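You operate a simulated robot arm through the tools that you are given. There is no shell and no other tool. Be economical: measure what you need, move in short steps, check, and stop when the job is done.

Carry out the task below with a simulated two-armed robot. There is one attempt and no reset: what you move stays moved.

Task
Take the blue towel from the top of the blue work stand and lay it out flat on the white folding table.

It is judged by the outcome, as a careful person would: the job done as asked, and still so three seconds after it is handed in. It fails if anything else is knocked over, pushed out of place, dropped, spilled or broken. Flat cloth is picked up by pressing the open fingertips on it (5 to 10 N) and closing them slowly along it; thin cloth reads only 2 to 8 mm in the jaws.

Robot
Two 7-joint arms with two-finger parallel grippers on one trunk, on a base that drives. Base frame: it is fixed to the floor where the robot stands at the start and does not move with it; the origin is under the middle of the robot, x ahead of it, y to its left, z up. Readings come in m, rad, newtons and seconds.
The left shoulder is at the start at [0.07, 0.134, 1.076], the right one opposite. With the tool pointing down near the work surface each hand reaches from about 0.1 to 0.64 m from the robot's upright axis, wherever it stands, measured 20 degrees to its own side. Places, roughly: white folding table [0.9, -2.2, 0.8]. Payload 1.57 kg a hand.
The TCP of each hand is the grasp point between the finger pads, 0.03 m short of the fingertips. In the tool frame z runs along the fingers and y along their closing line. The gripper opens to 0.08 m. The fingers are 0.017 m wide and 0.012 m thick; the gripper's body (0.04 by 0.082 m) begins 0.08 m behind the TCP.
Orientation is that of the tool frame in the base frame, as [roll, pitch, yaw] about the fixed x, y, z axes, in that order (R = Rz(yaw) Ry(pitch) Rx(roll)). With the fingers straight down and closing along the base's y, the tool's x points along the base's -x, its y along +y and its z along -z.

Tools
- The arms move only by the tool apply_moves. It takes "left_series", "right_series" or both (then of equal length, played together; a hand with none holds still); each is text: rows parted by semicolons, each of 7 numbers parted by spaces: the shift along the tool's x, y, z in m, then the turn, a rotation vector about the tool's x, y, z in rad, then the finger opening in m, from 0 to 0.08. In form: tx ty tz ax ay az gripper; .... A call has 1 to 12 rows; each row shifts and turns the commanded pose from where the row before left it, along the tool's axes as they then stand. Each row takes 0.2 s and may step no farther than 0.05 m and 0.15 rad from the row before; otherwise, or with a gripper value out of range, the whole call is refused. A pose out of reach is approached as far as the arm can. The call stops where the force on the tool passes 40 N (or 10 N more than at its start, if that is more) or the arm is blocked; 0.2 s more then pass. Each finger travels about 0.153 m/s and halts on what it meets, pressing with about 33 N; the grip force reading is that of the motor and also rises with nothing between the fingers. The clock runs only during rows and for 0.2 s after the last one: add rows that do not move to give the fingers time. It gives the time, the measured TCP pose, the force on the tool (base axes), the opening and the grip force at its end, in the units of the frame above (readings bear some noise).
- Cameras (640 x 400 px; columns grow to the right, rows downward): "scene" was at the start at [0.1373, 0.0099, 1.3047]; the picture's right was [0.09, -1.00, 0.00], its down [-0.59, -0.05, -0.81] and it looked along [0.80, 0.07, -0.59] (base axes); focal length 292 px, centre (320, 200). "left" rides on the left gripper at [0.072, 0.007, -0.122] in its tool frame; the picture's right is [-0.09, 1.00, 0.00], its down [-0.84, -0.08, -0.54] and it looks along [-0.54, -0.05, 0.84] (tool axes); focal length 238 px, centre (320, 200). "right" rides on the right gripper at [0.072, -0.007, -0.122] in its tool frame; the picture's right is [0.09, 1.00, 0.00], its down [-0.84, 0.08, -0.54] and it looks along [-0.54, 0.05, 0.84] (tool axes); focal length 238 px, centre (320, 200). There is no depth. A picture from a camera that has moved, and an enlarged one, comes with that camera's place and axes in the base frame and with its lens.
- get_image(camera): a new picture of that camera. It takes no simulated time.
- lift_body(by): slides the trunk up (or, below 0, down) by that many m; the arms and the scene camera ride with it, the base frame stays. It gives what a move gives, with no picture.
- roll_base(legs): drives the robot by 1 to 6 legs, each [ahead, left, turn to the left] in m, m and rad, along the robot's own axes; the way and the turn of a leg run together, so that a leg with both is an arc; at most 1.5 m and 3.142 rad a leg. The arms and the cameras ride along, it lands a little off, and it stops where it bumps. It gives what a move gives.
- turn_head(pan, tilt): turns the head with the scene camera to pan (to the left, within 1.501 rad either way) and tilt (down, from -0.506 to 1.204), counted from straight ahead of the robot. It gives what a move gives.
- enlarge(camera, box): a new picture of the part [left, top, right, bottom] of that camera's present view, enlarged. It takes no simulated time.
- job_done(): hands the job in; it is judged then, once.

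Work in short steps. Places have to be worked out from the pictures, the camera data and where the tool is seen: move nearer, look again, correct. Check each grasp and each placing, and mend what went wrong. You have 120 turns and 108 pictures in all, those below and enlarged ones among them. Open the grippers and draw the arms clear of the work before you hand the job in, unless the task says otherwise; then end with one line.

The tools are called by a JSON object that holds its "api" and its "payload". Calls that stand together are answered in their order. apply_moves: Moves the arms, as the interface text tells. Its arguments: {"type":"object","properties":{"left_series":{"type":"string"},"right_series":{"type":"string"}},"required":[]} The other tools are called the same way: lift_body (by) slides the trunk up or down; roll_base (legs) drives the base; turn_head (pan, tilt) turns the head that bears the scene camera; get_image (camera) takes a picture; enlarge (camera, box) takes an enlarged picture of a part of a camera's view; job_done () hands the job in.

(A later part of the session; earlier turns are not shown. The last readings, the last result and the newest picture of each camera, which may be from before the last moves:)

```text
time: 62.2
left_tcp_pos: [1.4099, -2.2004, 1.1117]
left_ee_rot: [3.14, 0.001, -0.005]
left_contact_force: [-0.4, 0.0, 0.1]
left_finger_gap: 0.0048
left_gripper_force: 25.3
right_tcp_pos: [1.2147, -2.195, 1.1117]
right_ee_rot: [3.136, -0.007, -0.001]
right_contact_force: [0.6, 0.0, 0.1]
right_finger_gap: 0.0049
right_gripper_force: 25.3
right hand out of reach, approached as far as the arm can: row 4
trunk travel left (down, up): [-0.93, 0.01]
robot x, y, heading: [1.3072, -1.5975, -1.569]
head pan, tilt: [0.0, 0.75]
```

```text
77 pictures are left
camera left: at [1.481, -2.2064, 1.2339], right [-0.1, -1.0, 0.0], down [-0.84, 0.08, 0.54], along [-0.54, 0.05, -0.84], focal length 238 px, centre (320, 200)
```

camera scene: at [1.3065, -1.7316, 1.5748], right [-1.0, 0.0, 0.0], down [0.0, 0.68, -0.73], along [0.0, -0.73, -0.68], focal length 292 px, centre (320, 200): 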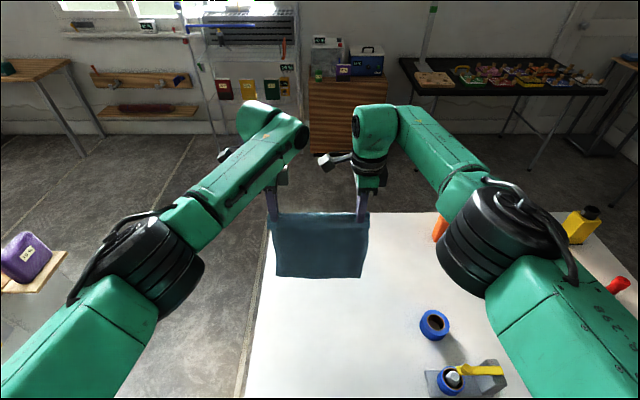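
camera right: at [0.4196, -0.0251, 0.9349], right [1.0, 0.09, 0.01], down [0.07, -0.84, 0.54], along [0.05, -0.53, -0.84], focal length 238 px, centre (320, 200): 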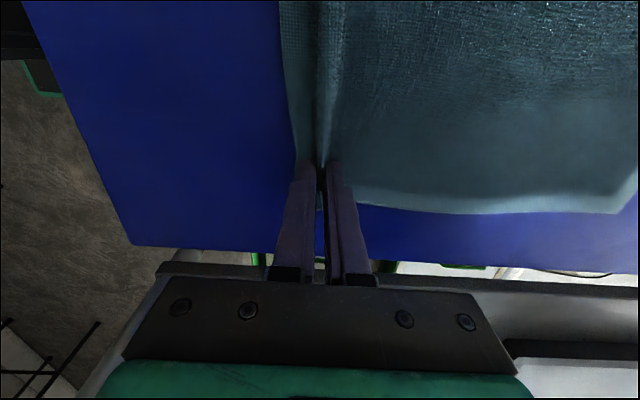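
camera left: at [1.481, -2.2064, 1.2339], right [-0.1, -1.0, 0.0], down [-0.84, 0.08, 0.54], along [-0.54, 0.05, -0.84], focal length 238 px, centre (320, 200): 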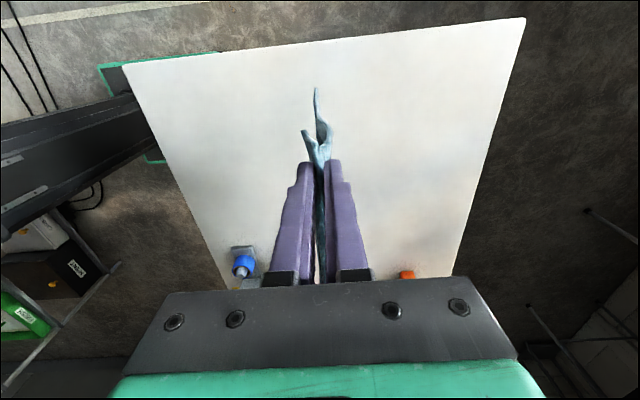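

The bottom hem is at about z 0.83, roughly 8 cm above the table. I creep 3 cm more ahead, then lower until the hem just reaches the table.

{"api": "roll_base", "payload": {"legs": [[0.03, 0.0, 0.0]]}}

{"api": "apply_moves", "payload": {"left_series": "0 0 0.02 0 0 0 0;0 0 0.02 0 0 0 0;0 0 0.02 0 0 0 0;0 0 0.015 0 0 0 0;0 0 0 0 0 0 0", "right_series": "0 0 0.02 0 0 0 0;0 0 0.02 0 0 0 0;0 0 0.02 0 0 0 0;0 0 0.015 0 0 0 0;0 0 0 0 0 0 0"}}

{"api": "get_image", "payload": {"camera": "scene"}}

```text
time: 63.0
left_tcp_pos: [1.4107, -2.2239, 1.1157]
left_ee_rot: [3.135, 0.0, -0.002]
left_contact_force: [-1.8, 0.0, 0.1]
left_finger_gap: 0.0045
left_gripper_force: 25.0
right_tcp_pos: [1.2153, -2.2195, 1.1143]
right_ee_rot: [3.131, -0.006, 0.0]
right_contact_force: [0.6, 0.8, 0.1]
right_finger_gap: 0.0046
right_gripper_force: 24.7
trunk travel left (down, up): [-0.93, 0.01]
robot x, y, heading: [1.307, -1.6305, -1.572]
head pan, tilt: [0.0, 0.75]
```

```text
time: 64.2
left_tcp_pos: [1.4124, -2.2286, 1.0364]
left_ee_rot: [-3.141, 0.002, -0.004]
left_contact_force: [-0.5, -0.2, 0.7]
left_finger_gap: 0.0046
left_gripper_force: 24.7
right_tcp_pos: [1.2154, -2.2146, 1.0379]
right_ee_rot: [3.138, -0.006, -0.001]
right_contact_force: [2.3, 0.6, -0.4]
right_finger_gap: 0.0049
right_gripper_force: 24.9
right hand out of reach, approached as far as the arm can: row 3
trunk travel left (down, up): [-0.93, 0.01]
robot x, y, heading: [1.3095, -1.6319, -1.576]
head pan, tilt: [0.0, 0.75]
```

```text
76 pictures are left
camera scene: at [1.309, -1.7614, 1.5748], right [-1.0, 0.0, 0.0], down [0.0, 0.68, -0.73], along [0.0, -0.73, -0.68], focal length 292 px, centre (320, 200)
```

scene: 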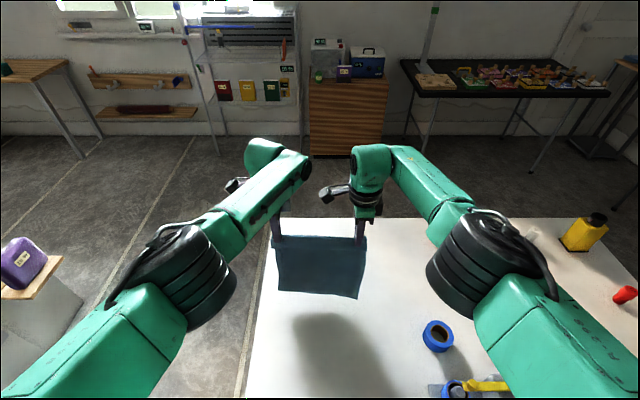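

Hem is about 1 cm above the table. Now the first half of the laying stroke: down and back toward the robot together.

{"api": "apply_moves", "payload": {"left_series": "0 0 0.015 0 0 0 0;0 -0.015 0.018 0 0 0 0;0 -0.022 0.018 0 0 0 0;0 -0.022 0.018 0 0 0 0;0 -0.022 0.018 0 0 0 0;0 -0.022 0.018 0 0 0 0;0 -0.022 0.018 0 0 0 0;0 0 0 0 0 0 0", "right_series": "0 0 0.015 0 0 0 0;0 -0.015 0.018 0 0 0 0;0 -0.022 0.018 0 0 0 0;0 -0.022 0.018 0 0 0 0;0 -0.022 0.018 0 0 0 0;0 -0.022 0.018 0 0 0 0;0 -0.022 0.018 0 0 0 0;0 0 0 0 0 0 0"}}

{"api": "get_image", "payload": {"camera": "scene"}}

```text
time: 65.8
left_tcp_pos: [1.403, -2.2106, 1.0011]
left_ee_rot: [-3.128, 0.021, -0.005]
left_contact_force: [-13.2, 8.0, -5.2]
left_finger_gap: 0.0045
left_gripper_force: 25.2
left hand out of reach, approached as far as the arm can: row 3, 4, 5, 6, 7
right_tcp_pos: [1.2234, -2.1065, 0.9286]
right_ee_rot: [3.121, -0.032, 0.003]
right_contact_force: [13.5, -8.6, 5.7]
right_finger_gap: 0.0048
right_gripper_force: 25.1
trunk travel left (down, up): [-0.93, 0.01]
robot x, y, heading: [1.3084, -1.6305, -1.575]
head pan, tilt: [0.0, 0.75]
stopped in row 7 (left hand): the force on the tool passed its limit (the readings are from after the stop); the commanded pose is now the measured one
```

```text
75 pictures are left
camera scene: at [1.3073, -1.7616, 1.5748], right [-1.0, 0.0, 0.0], down [0.0, 0.68, -0.73], along [0.0, -0.73, -0.68], focal length 292 px, centre (320, 200)
```

scene: 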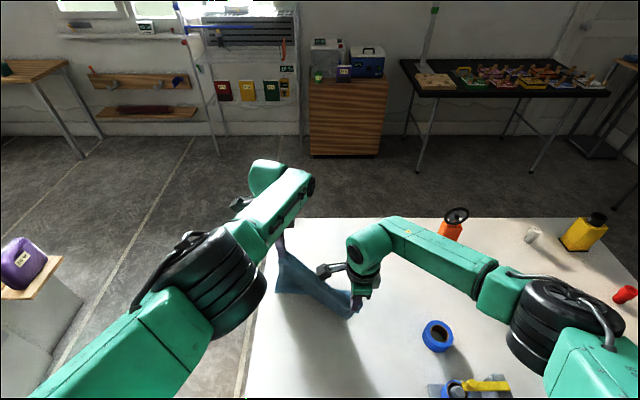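

The left arm stalled at its reach limit while the right went on, stretching the cloth. I return the right hand level with the left to relieve the tension.

{"api": "apply_moves", "payload": {"right_series": "-0.002 0.026 -0.018 0 0 0 0;-0.002 0.026 -0.018 0 0 0 0;-0.002 0.026 -0.018 0 0 0 0;-0.001 0.024 -0.018 0 0 0 0;0 0 0 0 0 0 0"}}

{"api": "get_image", "payload": {"camera": "scene"}}

```text
time: 67.0
left_tcp_pos: [1.4057, -2.2126, 1.0021]
left_ee_rot: [-3.131, 0.014, -0.006]
left_contact_force: [-0.1, -0.9, 0.3]
left_finger_gap: 0.0046
left_gripper_force: 25.1
right_tcp_pos: [1.2128, -2.2067, 1.0006]
right_ee_rot: [3.128, -0.022, 0.003]
right_contact_force: [-0.6, -0.5, -0.2]
right_finger_gap: 0.0045
right_gripper_force: 25.4
trunk travel left (down, up): [-0.93, 0.01]
robot x, y, heading: [1.3028, -1.6291, -1.571]
head pan, tilt: [0.0, 0.75]
```

```text
74 pictures are left
camera scene: at [1.307, -1.762, 1.5747], right [-1.0, 0.0, 0.0], down [0.0, 0.68, -0.73], along [0.0, -0.73, -0.68], focal length 292 px, centre (320, 200)
```

scene: 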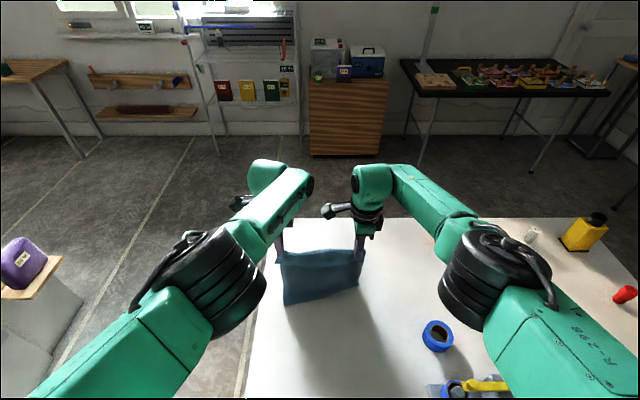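

Grip still sound on both sides. I test a small synchronous retraction of both hands.

{"api": "apply_moves", "payload": {"left_series": "0 -0.012 0.004 0 0 0 0;0 -0.012 0.004 0 0 0 0;0 0 0 0 0 0 0", "right_series": "0 -0.012 0.004 0 0 0 0;0 -0.012 0.004 0 0 0 0;0 0 0 0 0 0 0"}}

```text
time: 67.8
left_tcp_pos: [1.4051, -2.2129, 1.0022]
left_ee_rot: [-3.13, 0.015, -0.006]
left_contact_force: [-0.7, -0.2, -0.2]
left_finger_gap: 0.0045
left_gripper_force: 25.3
left hand out of reach, approached as far as the arm can: row 1, 2
right_tcp_pos: [1.2114, -2.1831, 0.992]
right_ee_rot: [3.127, -0.022, 0.001]
right_contact_force: [-0.8, -0.3, 0.1]
right_finger_gap: 0.0047
right_gripper_force: 25.2
trunk travel left (down, up): [-0.93, 0.01]
robot x, y, heading: [1.3042, -1.6279, -1.571]
head pan, tilt: [0.0, 0.75]
```

The left arm is pinned at a joint limit, so I'll lay the towel with the body instead: trunk down and base back in small alternating steps, arms held rigid. First the right hand goes back level with the left.

{"api": "apply_moves", "payload": {"right_series": "0 0.013 -0.005 0 0 0 0;0 0.013 -0.005 0 0 0 0;0 0 0 0 0 0 0"}}

{"api": "lift_body", "payload": {"by": -0.02}}

{"api": "roll_base", "payload": {"legs": [[-0.05, 0, 0]]}}

{"api": "lift_body", "payload": {"by": -0.03}}

{"api": "get_image", "payload": {"camera": "scene"}}

```text
time: 68.6
left_tcp_pos: [1.4046, -2.2119, 1.0024]
left_ee_rot: [-3.132, 0.012, -0.006]
left_contact_force: [0.8, -1.1, -0.6]
left_finger_gap: 0.0042
left_gripper_force: 25.1
right_tcp_pos: [1.2114, -2.2093, 1.0021]
right_ee_rot: [3.128, -0.022, 0.003]
right_contact_force: [0.7, -0.8, 0.4]
right_finger_gap: 0.0046
right_gripper_force: 25.4
trunk travel left (down, up): [-0.93, 0.01]
robot x, y, heading: [1.3058, -1.6321, -1.573]
head pan, tilt: [0.0, 0.75]
```

```text
time: 69.2
left_tcp_pos: [1.4056, -2.2123, 0.9823]
left_ee_rot: [-3.131, 0.014, -0.006]
left_contact_force: [0.0, 0.7, -0.1]
left_finger_gap: 0.0041
left_gripper_force: 24.9
right_tcp_pos: [1.2128, -2.2096, 0.981]
right_ee_rot: [3.128, -0.022, 0.003]
right_contact_force: [-0.6, 0.0, -0.4]
right_finger_gap: 0.0047
right_gripper_force: 25.0
trunk travel left (down, up): [-0.91, 0.03]
robot x, y, heading: [1.3061, -1.6304, -1.568]
head pan, tilt: [0.0, 0.75]
```

```text
time: 70.2
left_tcp_pos: [1.4057, -2.1698, 0.9764]
left_ee_rot: [-3.123, 0.013, -0.005]
left_contact_force: [-0.2, -0.3, -1.3]
left_finger_gap: 0.0045
left_gripper_force: 25.1
right_tcp_pos: [1.2119, -2.167, 0.9768]
right_ee_rot: [3.134, -0.024, 0.004]
right_contact_force: [-0.4, -0.5, -0.7]
right_finger_gap: 0.0046
right_gripper_force: 25.2
trunk travel left (down, up): [-0.91, 0.03]
robot x, y, heading: [1.3089, -1.5854, -1.568]
head pan, tilt: [0.0, 0.75]
```

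```text
time: 70.9
left_tcp_pos: [1.4074, -2.1635, 0.9516]
left_ee_rot: [-3.132, 0.014, -0.005]
left_contact_force: [0.2, -0.1, -0.3]
left_finger_gap: 0.0042
left_gripper_force: 25.2
right_tcp_pos: [1.2115, -2.1596, 0.9512]
right_ee_rot: [3.129, -0.023, 0.003]
right_contact_force: [0.4, -0.1, 0.7]
right_finger_gap: 0.0046
right_gripper_force: 25.2
trunk travel left (down, up): [-0.88, 0.06]
robot x, y, heading: [1.3076, -1.583, -1.573]
head pan, tilt: [0.0, 0.75]
```

```text
73 pictures are left
camera scene: at [1.3072, -1.713, 1.5246], right [-1.0, 0.0, 0.0], down [0.0, 0.68, -0.73], along [0.0, -0.73, -0.68], focal length 292 px, centre (320, 200)
```

scene: 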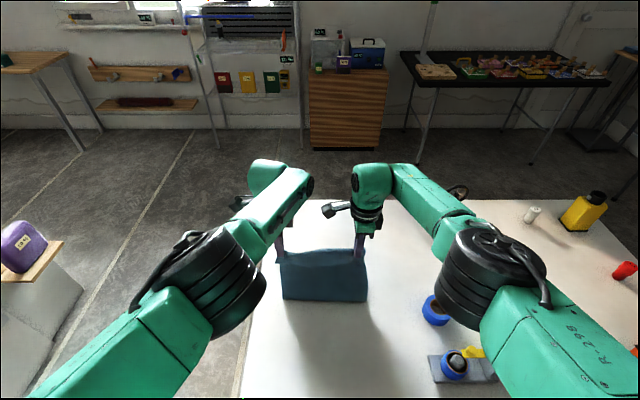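

The lower part may be buckling toward me rather than trailing away. I check with both hand cameras.

{"api": "get_image", "payload": {"camera": "left"}}

{"api": "enlarge", "payload": {"camera": "scene", "box": [230, 210, 410, 330]}}

```text
72 pictures are left
camera left: at [1.4785, -2.171, 1.0727], right [-0.1, -1.0, -0.01], down [-0.83, 0.08, 0.56], along [-0.55, 0.06, -0.83], focal length 238 px, centre (320, 200)
```

left: 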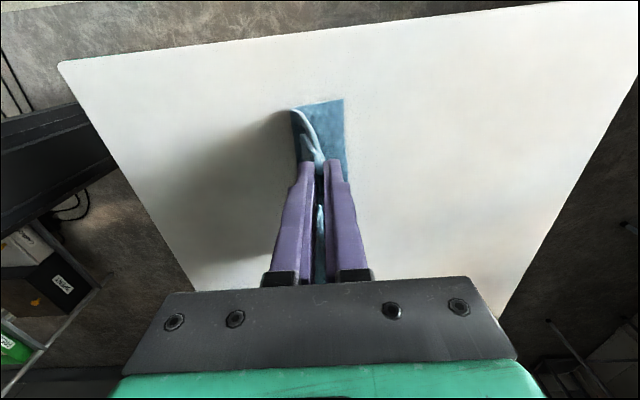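

```text
3.33 times, centred on (320, 270) of scene
camera zoom: at [1.3072, -1.713, 1.5246], right [-1.0, 0.0, 0.0], down [0.0, 0.68, -0.73], along [0.0, -0.73, -0.68], focal length 972 px, centre (320, -33)
```

zoom: 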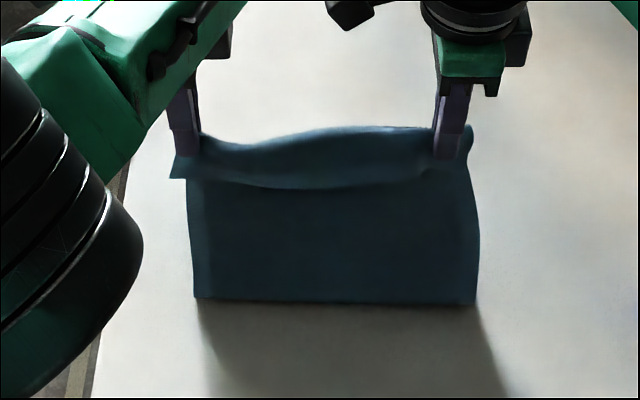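

The far hem is lying on the table at y≈−2.19 with the cloth bellying toward me, which is what I want. I continue with base back / trunk down steps.

{"api": "roll_base", "payload": {"legs": [[-0.06, 0, 0]]}}

{"api": "lift_body", "payload": {"by": -0.04}}

{"api": "roll_base", "payload": {"legs": [[-0.06, 0, 0]]}}

{"api": "lift_body", "payload": {"by": -0.04}}

{"api": "get_image", "payload": {"camera": "scene"}}

{"api": "get_image", "payload": {"camera": "left"}}

```text
time: 71.9
left_tcp_pos: [1.4057, -2.1095, 0.9473]
left_ee_rot: [-3.122, 0.014, -0.003]
left_contact_force: [0.4, 0.0, -0.6]
left_finger_gap: 0.0042
left_gripper_force: 25.0
right_tcp_pos: [1.213, -2.1057, 0.9483]
right_ee_rot: [3.134, -0.021, 0.003]
right_contact_force: [0.1, -0.2, 0.0]
right_finger_gap: 0.0047
right_gripper_force: 24.9
trunk travel left (down, up): [-0.88, 0.06]
robot x, y, heading: [1.3069, -1.5252, -1.576]
head pan, tilt: [0.0, 0.75]
```

```text
time: 72.7
left_tcp_pos: [1.4061, -2.1033, 0.9134]
left_ee_rot: [-3.133, 0.014, -0.003]
left_contact_force: [0.5, -0.3, 0.2]
left_finger_gap: 0.0043
left_gripper_force: 25.8
right_tcp_pos: [1.2131, -2.0989, 0.9132]
right_ee_rot: [3.124, -0.023, 0.004]
right_contact_force: [0.6, 0.5, 0.4]
right_finger_gap: 0.0046
right_gripper_force: 25.3
trunk travel left (down, up): [-0.84, 0.1]
robot x, y, heading: [1.3055, -1.52, -1.57]
head pan, tilt: [0.0, 0.75]
```

```text
time: 73.7
left_tcp_pos: [1.4046, -2.0494, 0.9071]
left_ee_rot: [-3.127, 0.015, -0.005]
left_contact_force: [-0.1, -0.9, -0.5]
left_finger_gap: 0.0044
left_gripper_force: 25.1
right_tcp_pos: [1.2129, -2.0456, 0.9082]
right_ee_rot: [3.133, -0.022, 0.002]
right_contact_force: [-0.7, 0.2, -0.7]
right_finger_gap: 0.0046
right_gripper_force: 24.7
trunk travel left (down, up): [-0.84, 0.1]
robot x, y, heading: [1.3092, -1.4611, -1.576]
head pan, tilt: [0.0, 0.75]
```

```text
time: 74.5
left_tcp_pos: [1.4051, -2.0439, 0.874]
left_ee_rot: [-3.132, 0.013, -0.005]
left_contact_force: [-1.2, 0.2, 0.7]
left_finger_gap: 0.0044
left_gripper_force: 25.3
right_tcp_pos: [1.2129, -2.0391, 0.8728]
right_ee_rot: [3.125, -0.024, 0.002]
right_contact_force: [-0.9, 0.7, -0.3]
right_finger_gap: 0.0045
right_gripper_force: 25.3
trunk travel left (down, up): [-0.8, 0.14]
robot x, y, heading: [1.3091, -1.4627, -1.57]
head pan, tilt: [0.0, 0.75]
```

```text
70 pictures are left
camera scene: at [1.3075, -1.5916, 1.4449], right [-1.0, 0.0, 0.0], down [0.0, 0.68, -0.73], along [0.0, -0.73, -0.68], focal length 292 px, centre (320, 200)
```

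scene: 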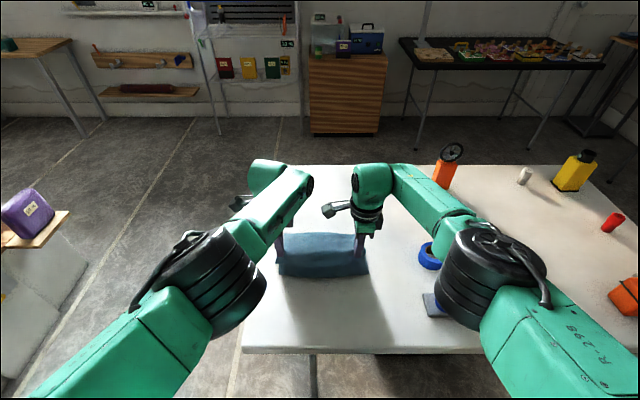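

```text
69 pictures are left
camera left: at [1.4787, -2.0504, 0.9939], right [-0.1, -1.0, -0.01], down [-0.83, 0.08, 0.56], along [-0.55, 0.06, -0.83], focal length 238 px, centre (320, 200)
```

left: 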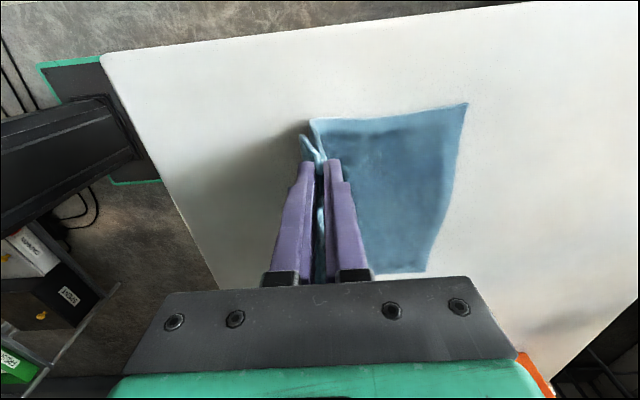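

The far hem hasn't moved (y≈−2.19) and the cloth lies flat behind the hands. I continue with the last two steps.

{"api": "roll_base", "payload": {"legs": [[-0.06, 0, 0]]}}

{"api": "lift_body", "payload": {"by": -0.04}}

{"api": "roll_base", "payload": {"legs": [[-0.055, 0, 0]]}}

{"api": "lift_body", "payload": {"by": -0.03}}

{"api": "get_image", "payload": {"camera": "scene"}}

{"api": "get_image", "payload": {"camera": "left"}}

{"api": "get_image", "payload": {"camera": "right"}}

```text
time: 75.5
left_tcp_pos: [1.4064, -1.9875, 0.8689]
left_ee_rot: [-3.129, 0.014, -0.004]
left_contact_force: [0.0, -0.7, 0.0]
left_finger_gap: 0.0042
left_gripper_force: 24.9
right_tcp_pos: [1.2112, -1.9837, 0.8702]
right_ee_rot: [3.13, -0.021, 0.0]
right_contact_force: [0.3, -0.1, 0.1]
right_finger_gap: 0.0047
right_gripper_force: 25.3
trunk travel left (down, up): [-0.8, 0.14]
robot x, y, heading: [1.3103, -1.4018, -1.576]
head pan, tilt: [0.0, 0.75]
```

```text
time: 76.3
left_tcp_pos: [1.4052, -1.9833, 0.8331]
left_ee_rot: [-3.134, 0.015, -0.005]
left_contact_force: [-0.8, 0.2, -0.4]
left_finger_gap: 0.0042
left_gripper_force: 25.5
right_tcp_pos: [1.212, -1.9811, 0.8313]
right_ee_rot: [3.127, -0.023, 0.002]
right_contact_force: [0.0, 0.1, 0.0]
right_finger_gap: 0.0048
right_gripper_force: 25.5
trunk travel left (down, up): [-0.76, 0.18]
robot x, y, heading: [1.3098, -1.4014, -1.574]
head pan, tilt: [0.0, 0.75]
```

```text
time: 77.2
left_tcp_pos: [1.4059, -1.9324, 0.8292]
left_ee_rot: [-3.128, 0.013, -0.005]
left_contact_force: [-0.1, 0.0, 0.3]
left_finger_gap: 0.0042
left_gripper_force: 25.5
right_tcp_pos: [1.213, -1.9295, 0.829]
right_ee_rot: [3.129, -0.022, 0.001]
right_contact_force: [0.1, -0.4, -0.4]
right_finger_gap: 0.0046
right_gripper_force: 25.2
trunk travel left (down, up): [-0.76, 0.18]
robot x, y, heading: [1.3089, -1.35, -1.57]
head pan, tilt: [0.0, 0.75]
```

```text
time: 78.0
left_tcp_pos: [1.4062, -1.9295, 0.8036]
left_ee_rot: [-3.132, 0.017, -0.005]
left_contact_force: [0.3, -0.4, 0.4]
left_finger_gap: 0.0043
left_gripper_force: 25.2
right_tcp_pos: [1.2126, -1.9266, 0.8032]
right_ee_rot: [3.126, -0.021, 0.002]
right_contact_force: [-0.1, -0.2, 0.4]
right_finger_gap: 0.0047
right_gripper_force: 24.9
trunk travel left (down, up): [-0.73, 0.21]
robot x, y, heading: [1.3059, -1.3448, -1.576]
head pan, tilt: [0.0, 0.75]
```

```text
68 pictures are left
camera scene: at [1.3078, -1.478, 1.3749], right [-1.0, 0.0, 0.0], down [0.0, 0.68, -0.73], along [0.0, -0.73, -0.68], focal length 292 px, centre (320, 200)
```

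scene: 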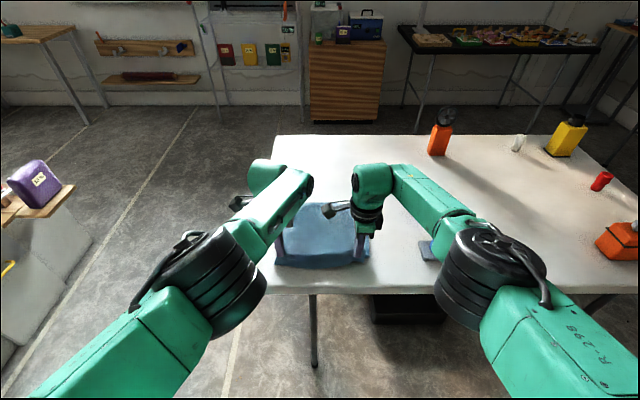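

```text
67 pictures are left
camera left: at [1.4791, -1.9367, 0.9237], right [-0.1, -1.0, -0.01], down [-0.83, 0.08, 0.56], along [-0.55, 0.06, -0.83], focal length 238 px, centre (320, 200)
```

left: 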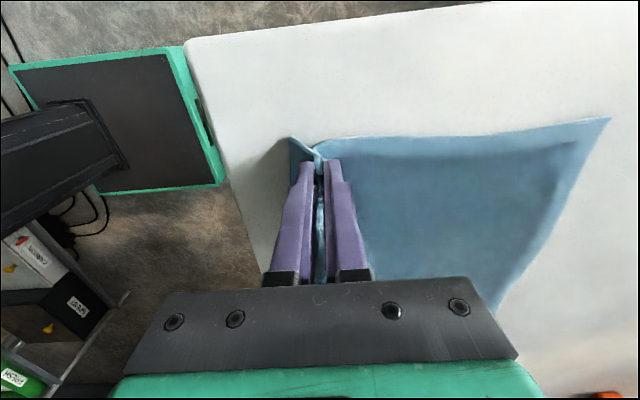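

```text
66 pictures are left
camera right: at [1.2802, -1.9165, 0.9249], right [0.09, -1.0, 0.02], down [-0.85, -0.07, 0.52], along [-0.52, -0.06, -0.85], focal length 238 px, centre (320, 200)
```

right: 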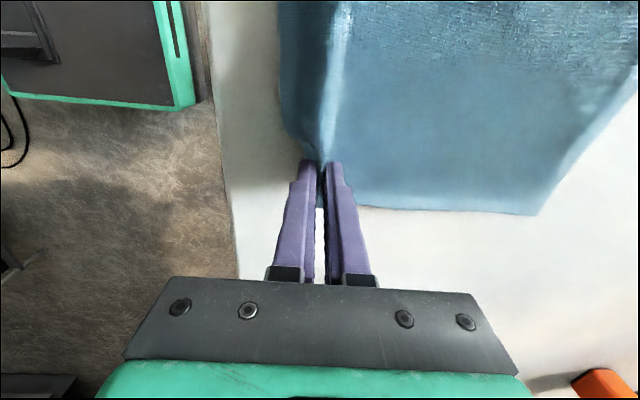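

Nearly down, cloth lying flat with the near flap toward me. I lower gently until the fingertips meet the table.

{"api": "lift_body", "payload": {"by": -0.015}}

{"api": "lift_body", "payload": {"by": -0.006}}

```text
time: 78.6
left_tcp_pos: [1.4064, -1.929, 0.7887]
left_ee_rot: [-3.134, 0.014, -0.006]
left_contact_force: [-0.1, 0.2, 8.4]
left_finger_gap: 0.0046
left_gripper_force: 24.9
right_tcp_pos: [1.2132, -1.9242, 0.7897]
right_ee_rot: [3.125, -0.022, 0.0]
right_contact_force: [-1.0, 1.2, 8.6]
right_finger_gap: 0.0049
right_gripper_force: 25.5
trunk travel left (down, up): [-0.715, 0.225]
robot x, y, heading: [1.3092, -1.3491, -1.575]
head pan, tilt: [0.0, 0.75]
```

```text
time: 79.2
left_tcp_pos: [1.4054, -1.9272, 0.7874]
left_ee_rot: [-3.139, 0.014, -0.005]
left_contact_force: [1.8, -5.8, 23.4]
left_finger_gap: 0.0045
left_gripper_force: 24.9
right_tcp_pos: [1.2127, -1.923, 0.7867]
right_ee_rot: [3.117, -0.025, 0.0]
right_contact_force: [-1.2, -5.2, 24.2]
right_finger_gap: 0.0048
right_gripper_force: 25.3
trunk travel left (down, up): [-0.709, 0.231]
robot x, y, heading: [1.3083, -1.3457, -1.571]
head pan, tilt: [0.0, 0.75]
```

The tips press the table (24 N). I ease up 5 mm to a light press and open slowly, spreading the pinched fold back out flat.

{"api": "lift_body", "payload": {"by": 0.005}}

{"api": "apply_moves", "payload": {"left_series": "0 0 0 0 0 0 0.008;0 0 0 0 0 0 0.012;0 0 0 0 0 0 0.018;0 0 0 0 0 0 0.024;0 0 0 0 0 0 0.03;0 0 0 0 0 0 0.036;0 0 0 0 0 0 0.042;0 0 0 0 0 0 0.048;0 0 0 0 0 0 0.054;0 0 0 0 0 0 0.06;0 0 0 0 0 0 0.06", "right_series": "0 0 0 0 0 0 0.008;0 0 0 0 0 0 0.012;0 0 0 0 0 0 0.018;0 0 0 0 0 0 0.024;0 0 0 0 0 0 0.03;0 0 0 0 0 0 0.036;0 0 0 0 0 0 0.042;0 0 0 0 0 0 0.048;0 0 0 0 0 0 0.054;0 0 0 0 0 0 0.06;0 0 0 0 0 0 0.06"}}

{"api": "get_image", "payload": {"camera": "left"}}

{"api": "get_image", "payload": {"camera": "right"}}

```text
time: 79.7
left_tcp_pos: [1.4055, -1.9272, 0.7871]
left_ee_rot: [-3.135, 0.016, -0.004]
left_contact_force: [-1.6, -2.4, 12.5]
left_finger_gap: 0.0046
left_gripper_force: 25.2
right_tcp_pos: [1.2144, -1.9231, 0.7872]
right_ee_rot: [3.125, -0.023, 0.004]
right_contact_force: [0.3, -0.3, 12.3]
right_finger_gap: 0.0049
right_gripper_force: 25.5
trunk travel left (down, up): [-0.714, 0.226]
robot x, y, heading: [1.3065, -1.3515, -1.571]
head pan, tilt: [0.0, 0.75]
```

```text
time: 82.1
left_tcp_pos: [1.4067, -1.928, 0.7863]
left_ee_rot: [-3.132, 0.016, -0.005]
left_contact_force: [0.4, 0.0, 1.2]
left_finger_gap: 0.0599
left_gripper_force: 0.0
right_tcp_pos: [1.2126, -1.9264, 0.7862]
right_ee_rot: [3.124, -0.022, 0.001]
right_contact_force: [0.2, 1.4, 6.7]
right_finger_gap: 0.0585
right_gripper_force: 0.1
trunk travel left (down, up): [-0.714, 0.226]
robot x, y, heading: [1.3084, -1.3453, -1.57]
head pan, tilt: [0.0, 0.75]
```

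```text
65 pictures are left
camera left: at [1.4792, -1.9365, 0.9076], right [-0.1, -1.0, -0.01], down [-0.83, 0.08, 0.56], along [-0.55, 0.06, -0.83], focal length 238 px, centre (320, 200)
```

left: 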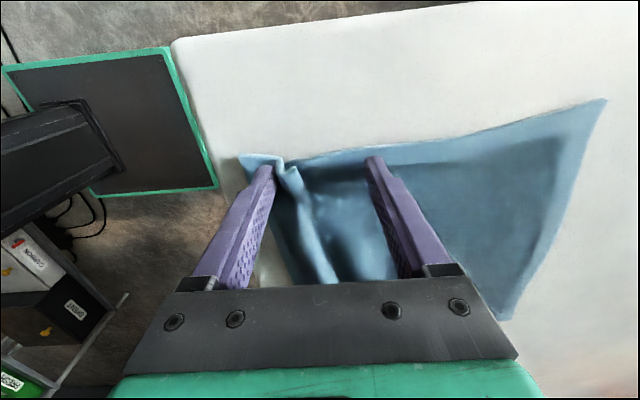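

```text
64 pictures are left
camera right: at [1.2803, -1.9164, 0.9091], right [0.09, -1.0, 0.02], down [-0.85, -0.07, 0.52], along [-0.52, -0.07, -0.85], focal length 238 px, centre (320, 200)
```

right: 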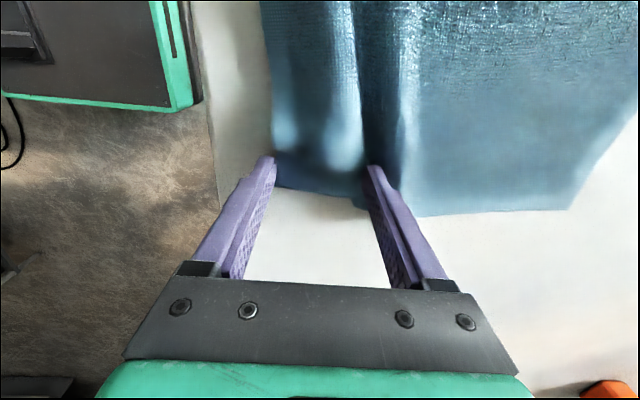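

Both released. I raise the body straight up 0.12 m to free the view and see how the towel lies.

{"api": "lift_body", "payload": {"by": 0.05}}

{"api": "roll_base", "payload": {"legs": [[-0.25, 0, 0]]}}

{"api": "turn_head", "payload": {"pan": 0, "tilt": 0.65}}

{"api": "enlarge", "payload": {"camera": "scene", "box": [180, 120, 500, 320]}}

```text
time: 83.0
left_tcp_pos: [1.4059, -1.9306, 0.8361]
left_ee_rot: [-3.131, 0.014, -0.006]
left_contact_force: [0.1, 0.6, 0.2]
left_finger_gap: 0.0604
left_gripper_force: 0.1
right_tcp_pos: [1.212, -1.9264, 0.8346]
right_ee_rot: [3.126, -0.022, 0.001]
right_contact_force: [0.5, 0.2, -0.5]
right_finger_gap: 0.0601
right_gripper_force: 0.0
trunk travel left (down, up): [-0.764, 0.176]
robot x, y, heading: [1.3101, -1.3512, -1.57]
head pan, tilt: [0.0, 0.75]
```

```text
time: 84.8
left_tcp_pos: [1.4067, -1.6827, 0.8369]
left_ee_rot: [-3.131, 0.016, -0.004]
left_contact_force: [0.4, 0.3, 0.9]
left_finger_gap: 0.0597
left_gripper_force: 0.0
right_tcp_pos: [1.2137, -1.68, 0.8343]
right_ee_rot: [3.129, -0.023, 0.003]
right_contact_force: [0.9, 0.0, 0.0]
right_finger_gap: 0.0598
right_gripper_force: 0.2
trunk travel left (down, up): [-0.764, 0.176]
robot x, y, heading: [1.3085, -1.1015, -1.575]
head pan, tilt: [0.0, 0.75]
```

```text
time: 85.5
left_tcp_pos: [1.4072, -1.6824, 0.8356]
left_ee_rot: [-3.13, 0.016, -0.003]
left_contact_force: [0.6, 0.0, -0.6]
left_finger_gap: 0.06
left_gripper_force: 0.0
right_tcp_pos: [1.2139, -1.6771, 0.8348]
right_ee_rot: [3.125, -0.022, 0.003]
right_contact_force: [0.0, -0.2, 0.2]
right_finger_gap: 0.0599
right_gripper_force: 0.1
trunk travel left (down, up): [-0.764, 0.176]
robot x, y, heading: [1.3099, -1.1, -1.569]
head pan, tilt: [0.0, 0.649]
```

```text
2.00 times, centred on (340, 220) of scene
camera zoom: at [1.3082, -1.2352, 1.4173], right [-1.0, 0.0, 0.0], down [0.0, 0.6, -0.8], along [0.0, -0.8, -0.6], focal length 583 px, centre (280, 160)
```

zoom: 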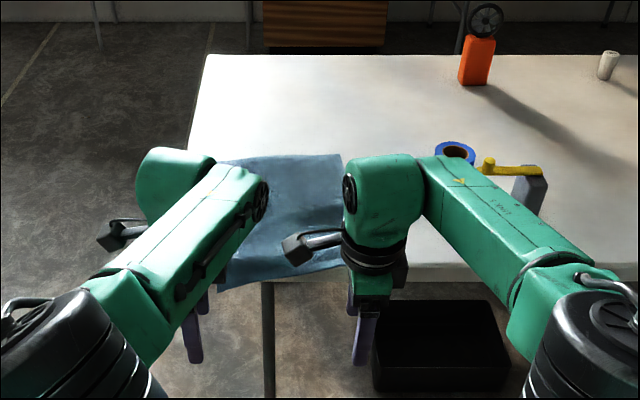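

The arms still hide the cloth. I raise the trunk and use the wrist cameras over the towel.

{"api": "lift_body", "payload": {"by": 0.17}}

{"api": "roll_base", "payload": {"legs": [[0.2, 0, 0]]}}

{"api": "get_image", "payload": {"camera": "left"}}

{"api": "get_image", "payload": {"camera": "right"}}

{"api": "get_image", "payload": {"camera": "scene"}}

```text
time: 87.4
left_tcp_pos: [1.4073, -1.6827, 1.0062]
left_ee_rot: [-3.13, 0.015, -0.003]
left_contact_force: [0.6, -0.2, -0.4]
left_finger_gap: 0.0599
left_gripper_force: 0.1
right_tcp_pos: [1.2133, -1.6793, 1.0046]
right_ee_rot: [3.124, -0.024, 0.002]
right_contact_force: [0.6, 0.1, -0.5]
right_finger_gap: 0.0601
right_gripper_force: 0.0
trunk travel left (down, up): [-0.934, 0.006]
robot x, y, heading: [1.3069, -1.1014, -1.571]
head pan, tilt: [0.0, 0.649]
```

```text
time: 89.0
left_tcp_pos: [1.4067, -1.88, 1.0088]
left_ee_rot: [-3.136, 0.015, -0.003]
left_contact_force: [0.4, 0.4, 0.0]
left_finger_gap: 0.06
left_gripper_force: 0.0
right_tcp_pos: [1.2127, -1.8756, 1.0077]
right_ee_rot: [3.123, -0.024, 0.004]
right_contact_force: [-0.3, 0.3, 0.5]
right_finger_gap: 0.0598
right_gripper_force: 0.1
trunk travel left (down, up): [-0.934, 0.006]
robot x, y, heading: [1.306, -1.3024, -1.57]
head pan, tilt: [0.0, 0.649]
```

```text
62 pictures are left
camera left: at [1.4798, -1.8866, 1.1289], right [-0.1, -1.0, -0.01], down [-0.83, 0.08, 0.55], along [-0.55, 0.06, -0.83], focal length 238 px, centre (320, 200)
```

left: 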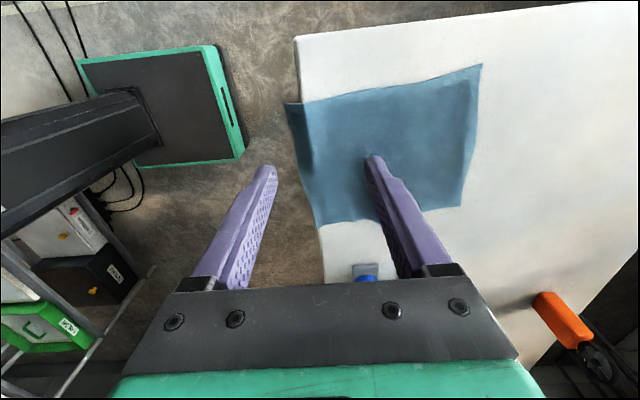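

```text
61 pictures are left
camera right: at [1.2808, -1.8666, 1.1301], right [0.1, -1.0, 0.02], down [-0.85, -0.07, 0.52], along [-0.52, -0.07, -0.85], focal length 238 px, centre (320, 200)
```

right: 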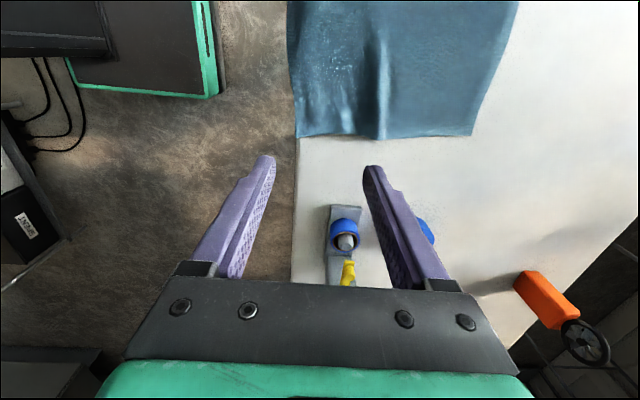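

```text
60 pictures are left
camera scene: at [1.308, -1.4311, 1.5878], right [-1.0, 0.0, 0.0], down [0.0, 0.6, -0.8], along [0.0, -0.8, -0.6], focal length 292 px, centre (320, 200)
```

scene: 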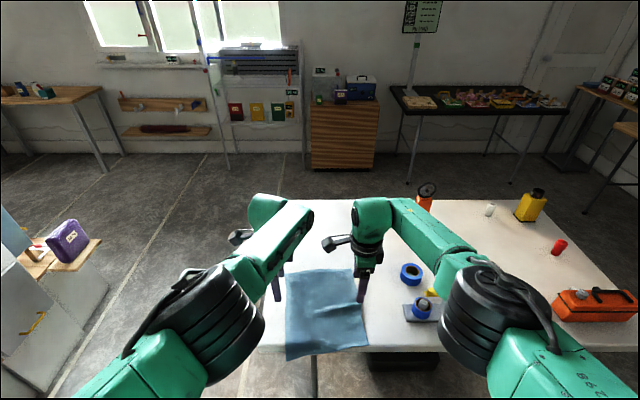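

The towel lies nearly flat but ~2 cm of its near hem overhangs the table edge (y≈−1.85), and there's a small wrinkle. I'll take the far hem with a small pinch and draw the towel ~7 cm further onto the table, which also tightens it. First drive over the far hem.

{"api": "roll_base", "payload": {"legs": [[0.19, 0, 0]]}}

{"api": "apply_moves", "payload": {"left_series": "0 0 0 0 0 0 0.04;0 0 0 0 0 0 0.04", "right_series": "0 0 0 0 0 0 0.04;0 0 0 0 0 0 0.04"}}

{"api": "lift_body", "payload": {"by": -0.17}}

{"api": "get_image", "payload": {"camera": "left"}}

{"api": "get_image", "payload": {"camera": "right"}}

```text
time: 90.6
left_tcp_pos: [1.4074, -2.0676, 1.0075]
left_ee_rot: [-3.135, 0.016, -0.006]
left_contact_force: [0.6, 0.1, -0.5]
left_finger_gap: 0.06
left_gripper_force: 0.2
right_tcp_pos: [1.2132, -2.0649, 1.0069]
right_ee_rot: [3.124, -0.023, 0.003]
right_contact_force: [0.9, 0.4, 0.8]
right_finger_gap: 0.0602
right_gripper_force: 0.0
trunk travel left (down, up): [-0.934, 0.006]
robot x, y, heading: [1.3092, -1.4887, -1.576]
head pan, tilt: [0.0, 0.649]
```

```text
time: 91.2
left_tcp_pos: [1.407, -2.069, 1.0065]
left_ee_rot: [-3.134, 0.016, -0.002]
left_contact_force: [0.5, -0.7, 0.5]
left_finger_gap: 0.0399
left_gripper_force: 0.0
right_tcp_pos: [1.2141, -2.0663, 1.005]
right_ee_rot: [3.127, -0.023, 0.003]
right_contact_force: [-0.1, -0.2, 0.1]
right_finger_gap: 0.0398
right_gripper_force: 0.1
trunk travel left (down, up): [-0.934, 0.006]
robot x, y, heading: [1.3061, -1.489, -1.568]
head pan, tilt: [0.0, 0.649]
```

```text
time: 93.1
left_tcp_pos: [1.4065, -2.0705, 0.837]
left_ee_rot: [-3.131, 0.016, 0.0]
left_contact_force: [0.5, 0.1, 0.1]
left_finger_gap: 0.0402
left_gripper_force: 0.0
right_tcp_pos: [1.2134, -2.0676, 0.8349]
right_ee_rot: [3.126, -0.024, 0.003]
right_contact_force: [-0.3, 0.5, 1.0]
right_finger_gap: 0.04
right_gripper_force: 0.1
trunk travel left (down, up): [-0.764, 0.176]
robot x, y, heading: [1.3064, -1.4898, -1.571]
head pan, tilt: [0.0, 0.649]
```

```text
59 pictures are left
camera left: at [1.48, -2.0781, 0.9569], right [-0.09, -1.0, -0.01], down [-0.83, 0.07, 0.56], along [-0.55, 0.06, -0.83], focal length 238 px, centre (320, 200)
```

left: 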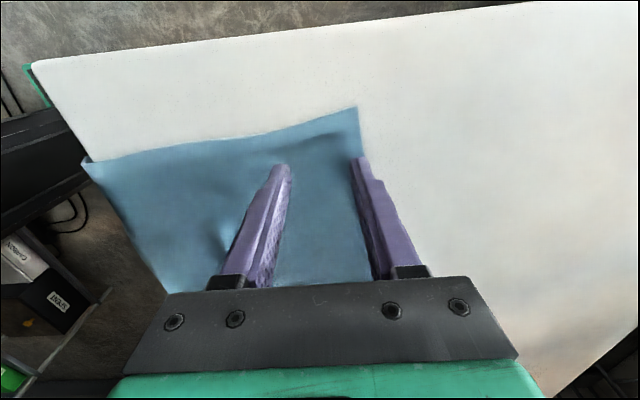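

```text
58 pictures are left
camera right: at [1.2811, -2.0582, 0.9582], right [0.1, -1.0, 0.02], down [-0.85, -0.07, 0.52], along [-0.52, -0.06, -0.85], focal length 238 px, centre (320, 200)
```

right: 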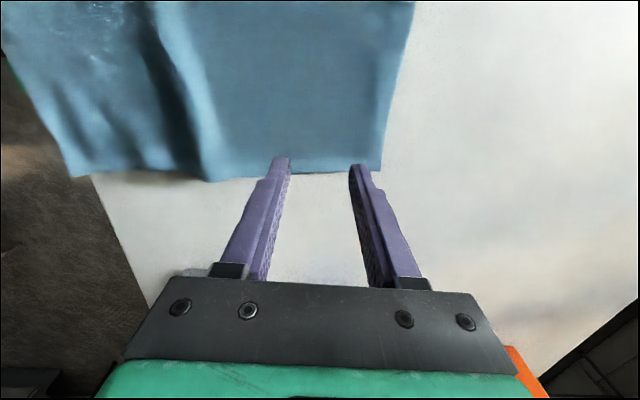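

Positions look right: far fingers just inside the far hem. I shift the right hand 8 mm inward and lower to light contact.

{"api": "apply_moves", "payload": {"right_series": "0.008 0 0 0 0 0 0.04;0 0 0 0 0 0 0.04"}}

{"api": "lift_body", "payload": {"by": -0.048}}

{"api": "lift_body", "payload": {"by": -0.002}}

```text
time: 93.7
left_tcp_pos: [1.4077, -2.0709, 0.8369]
left_ee_rot: [-3.131, 0.014, -0.003]
left_contact_force: [-0.2, -0.3, -0.3]
left_finger_gap: 0.0401
left_gripper_force: 0.1
right_tcp_pos: [1.2222, -2.0679, 0.8363]
right_ee_rot: [3.127, -0.022, 0.005]
right_contact_force: [0.4, -0.4, 0.9]
right_finger_gap: 0.0398
right_gripper_force: 0.1
trunk travel left (down, up): [-0.764, 0.176]
robot x, y, heading: [1.3098, -1.4872, -1.574]
head pan, tilt: [0.0, 0.649]
```

```text
time: 94.6
left_tcp_pos: [1.4075, -2.0709, 0.7891]
left_ee_rot: [-3.131, 0.016, -0.005]
left_contact_force: [-0.4, -0.3, -0.1]
left_finger_gap: 0.0397
left_gripper_force: 0.0
right_tcp_pos: [1.2215, -2.0675, 0.7888]
right_ee_rot: [3.126, -0.023, 0.002]
right_contact_force: [-0.8, -1.2, 0.0]
right_finger_gap: 0.0401
right_gripper_force: 0.1
trunk travel left (down, up): [-0.716, 0.224]
robot x, y, heading: [1.3081, -1.4859, -1.573]
head pan, tilt: [0.0, 0.649]
```

```text
time: 95.1
left_tcp_pos: [1.4074, -2.0695, 0.7852]
left_ee_rot: [-3.132, 0.015, -0.004]
left_contact_force: [-0.6, 1.1, 0.2]
left_finger_gap: 0.0397
left_gripper_force: 0.1
right_tcp_pos: [1.2206, -2.0665, 0.7843]
right_ee_rot: [3.125, -0.022, 0.004]
right_contact_force: [1.0, 0.4, 0.5]
right_finger_gap: 0.0399
right_gripper_force: 0.0
trunk travel left (down, up): [-0.714, 0.226]
robot x, y, heading: [1.3072, -1.4866, -1.572]
head pan, tilt: [0.0, 0.649]
```

Not yet touching; a few mm more.

{"api": "lift_body", "payload": {"by": -0.003}}

{"api": "lift_body", "payload": {"by": -0.002}}

```text
time: 95.7
left_tcp_pos: [1.4075, -2.0704, 0.7857]
left_ee_rot: [-3.131, 0.016, -0.004]
left_contact_force: [-0.9, -1.0, 3.6]
left_finger_gap: 0.04
left_gripper_force: 0.1
right_tcp_pos: [1.2214, -2.0677, 0.7833]
right_ee_rot: [3.126, -0.023, 0.002]
right_contact_force: [-0.6, 0.4, 5.3]
right_finger_gap: 0.0398
right_gripper_force: 0.1
trunk travel left (down, up): [-0.711, 0.229]
robot x, y, heading: [1.311, -1.4942, -1.571]
head pan, tilt: [0.0, 0.649]
```

```text
time: 96.2
left_tcp_pos: [1.4079, -2.0697, 0.7834]
left_ee_rot: [-3.135, 0.014, -0.005]
left_contact_force: [-0.2, -2.0, 9.3]
left_finger_gap: 0.0399
left_gripper_force: 0.0
right_tcp_pos: [1.2215, -2.0658, 0.7835]
right_ee_rot: [3.123, -0.023, 0.002]
right_contact_force: [-0.3, -2.1, 12.9]
right_finger_gap: 0.0388
right_gripper_force: 0.0
trunk travel left (down, up): [-0.709, 0.231]
robot x, y, heading: [1.3079, -1.4859, -1.573]
head pan, tilt: [0.0, 0.649]
```

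Light press on both (9 and 13 N). Before pinching, I try simply drawing the cloth forward under the pressed fingertips by 3 cm, which would leave no fold.

{"api": "roll_base", "payload": {"legs": [[0.03, 0, 0]]}}

{"api": "get_image", "payload": {"camera": "left"}}

{"api": "get_image", "payload": {"camera": "right"}}

```text
time: 97.0
left_tcp_pos: [1.4065, -2.097, 0.7828]
left_ee_rot: [-3.133, 0.018, -0.001]
left_contact_force: [-0.2, 1.4, 10.1]
left_finger_gap: 0.0401
left_gripper_force: 0.1
right_tcp_pos: [1.2217, -2.0944, 0.7827]
right_ee_rot: [3.123, -0.023, 0.004]
right_contact_force: [0.9, -0.9, 12.9]
right_finger_gap: 0.0385
right_gripper_force: 0.0
trunk travel left (down, up): [-0.709, 0.231]
robot x, y, heading: [1.3114, -1.5184, -1.572]
head pan, tilt: [0.0, 0.649]
```

```text
57 pictures are left
camera left: at [1.4804, -2.1052, 0.9041], right [-0.09, -1.0, -0.01], down [-0.83, 0.08, 0.55], along [-0.55, 0.06, -0.83], focal length 238 px, centre (320, 200)
```

left: 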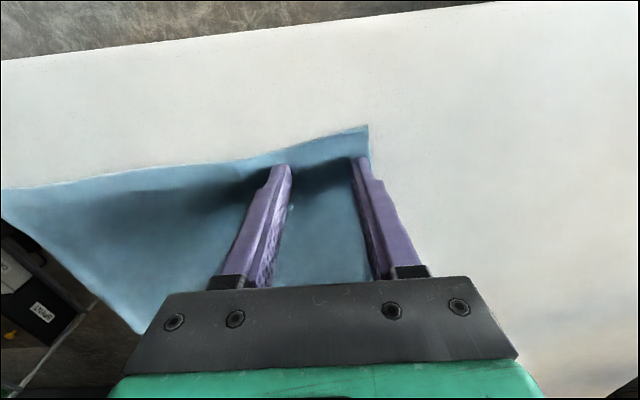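

```text
56 pictures are left
camera right: at [1.2896, -2.0854, 0.9057], right [0.1, -1.0, 0.02], down [-0.85, -0.07, 0.52], along [-0.52, -0.07, -0.85], focal length 238 px, centre (320, 200)
```

right: 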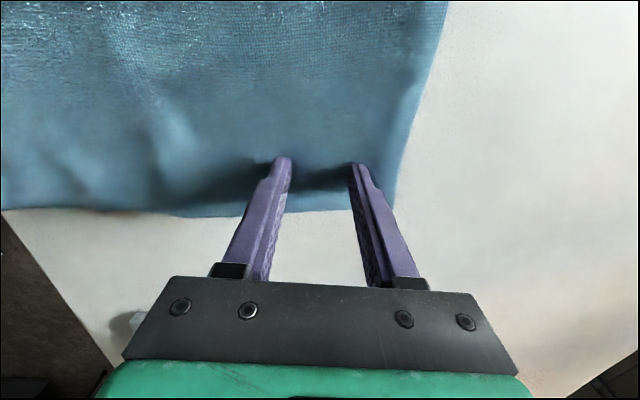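

It works: the hem moved with the fingers (−2.102 → −2.129). I draw another 5.5 cm.

{"api": "roll_base", "payload": {"legs": [[0.055, 0, 0]]}}

{"api": "get_image", "payload": {"camera": "left"}}

{"api": "get_image", "payload": {"camera": "right"}}

```text
time: 98.0
left_tcp_pos: [1.4071, -2.1543, 0.7836]
left_ee_rot: [-3.135, 0.014, -0.001]
left_contact_force: [0.5, 0.0, 10.1]
left_finger_gap: 0.0402
left_gripper_force: 0.1
right_tcp_pos: [1.2227, -2.1519, 0.7837]
right_ee_rot: [3.124, -0.023, 0.003]
right_contact_force: [0.1, -1.1, 11.6]
right_finger_gap: 0.0388
right_gripper_force: 0.0
trunk travel left (down, up): [-0.709, 0.231]
robot x, y, heading: [1.3096, -1.5749, -1.571]
head pan, tilt: [0.0, 0.649]
```

```text
55 pictures are left
camera left: at [1.4802, -2.1609, 0.9041], right [-0.09, -1.0, -0.01], down [-0.83, 0.08, 0.55], along [-0.55, 0.06, -0.83], focal length 238 px, centre (320, 200)
```

left: 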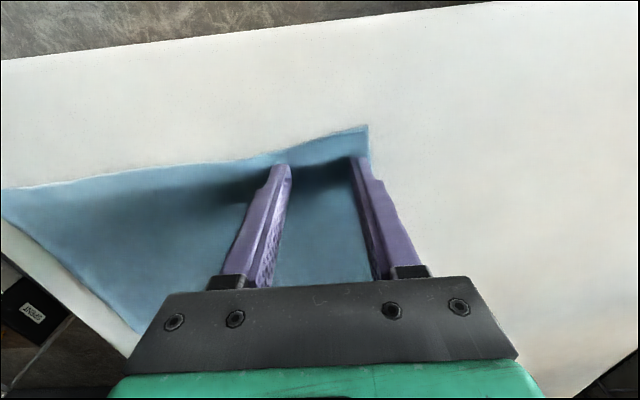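

```text
54 pictures are left
camera right: at [1.2896, -2.1411, 0.9059], right [0.1, -1.0, 0.02], down [-0.85, -0.07, 0.52], along [-0.52, -0.07, -0.85], focal length 238 px, centre (320, 200)
```

right: 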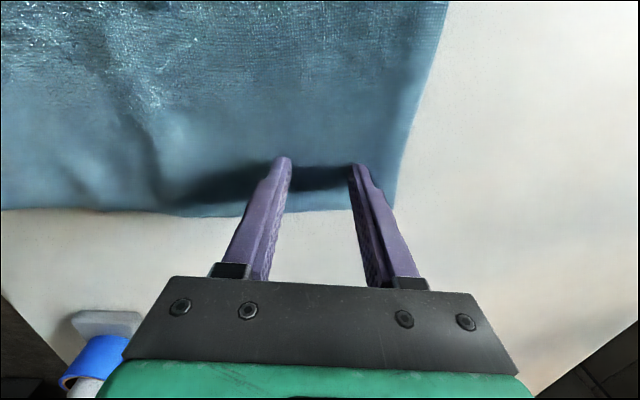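

The towel followed fully and is now entirely on the table. I lift straight up and inspect.

{"api": "lift_body", "payload": {"by": 0.22}}

{"api": "get_image", "payload": {"camera": "left"}}

{"api": "get_image", "payload": {"camera": "scene"}}

```text
time: 100.3
left_tcp_pos: [1.407, -2.1564, 1.0017]
left_ee_rot: [-3.132, 0.014, -0.002]
left_contact_force: [1.2, -0.5, 0.9]
left_finger_gap: 0.0401
left_gripper_force: 0.1
right_tcp_pos: [1.2228, -2.152, 1.0012]
right_ee_rot: [3.125, -0.022, 0.005]
right_contact_force: [-0.7, 0.1, 0.3]
right_finger_gap: 0.0397
right_gripper_force: 0.0
trunk travel left (down, up): [-0.929, 0.011]
robot x, y, heading: [1.3081, -1.5746, -1.573]
head pan, tilt: [0.0, 0.649]
```

```text
53 pictures are left
camera left: at [1.4802, -2.1637, 1.122], right [-0.09, -1.0, -0.01], down [-0.83, 0.07, 0.56], along [-0.55, 0.06, -0.83], focal length 238 px, centre (320, 200)
```

left: 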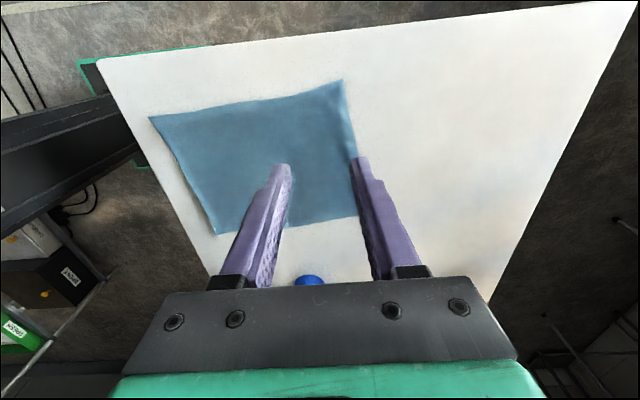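

```text
52 pictures are left
camera scene: at [1.308, -1.7099, 1.5823], right [-1.0, 0.0, 0.0], down [0.0, 0.6, -0.8], along [0.0, -0.8, -0.6], focal length 292 px, centre (320, 200)
```

scene: 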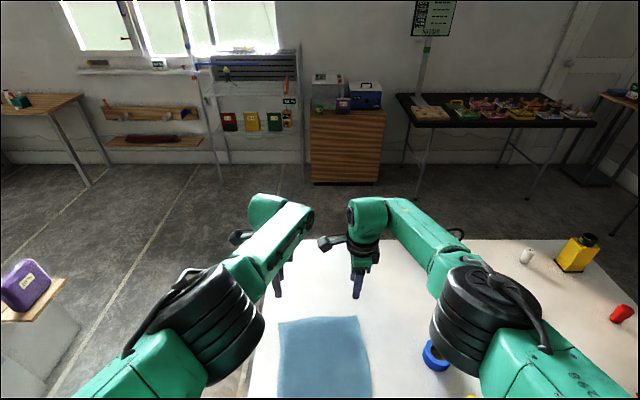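

Fully on the table and flat. I tilt the head down for a clear close look at the whole cloth.

{"api": "turn_head", "payload": {"pan": 0, "tilt": 1.0}}

{"api": "enlarge", "payload": {"camera": "scene", "box": [220, 180, 460, 330]}}

```text
time: 101.1
left_tcp_pos: [1.4071, -2.1548, 1.0016]
left_ee_rot: [-3.132, 0.014, -0.001]
left_contact_force: [-0.2, 0.1, 1.0]
left_finger_gap: 0.04
left_gripper_force: 0.0
right_tcp_pos: [1.2219, -2.154, 1.0009]
right_ee_rot: [3.126, -0.022, 0.005]
right_contact_force: [-0.3, 0.2, -0.8]
right_finger_gap: 0.04
right_gripper_force: 0.1
trunk travel left (down, up): [-0.929, 0.011]
robot x, y, heading: [1.3076, -1.5734, -1.569]
head pan, tilt: [0.0, 1.0]
```

```text
2.67 times, centred on (340, 255) of scene
camera zoom: at [1.308, -1.6928, 1.5546], right [-1.0, 0.0, 0.0], down [0.0, 0.84, -0.54], along [0.0, -0.54, -0.84], focal length 778 px, centre (267, 53)
```

zoom: 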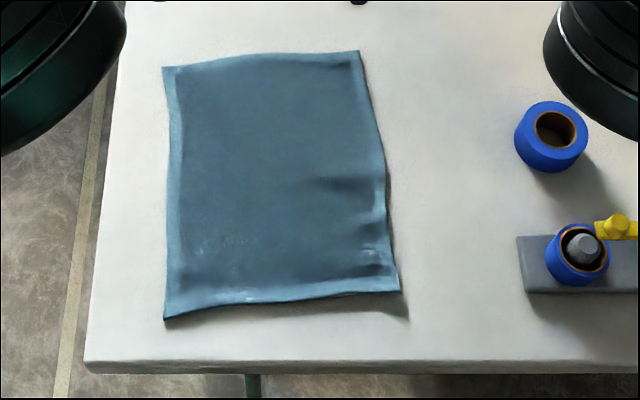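

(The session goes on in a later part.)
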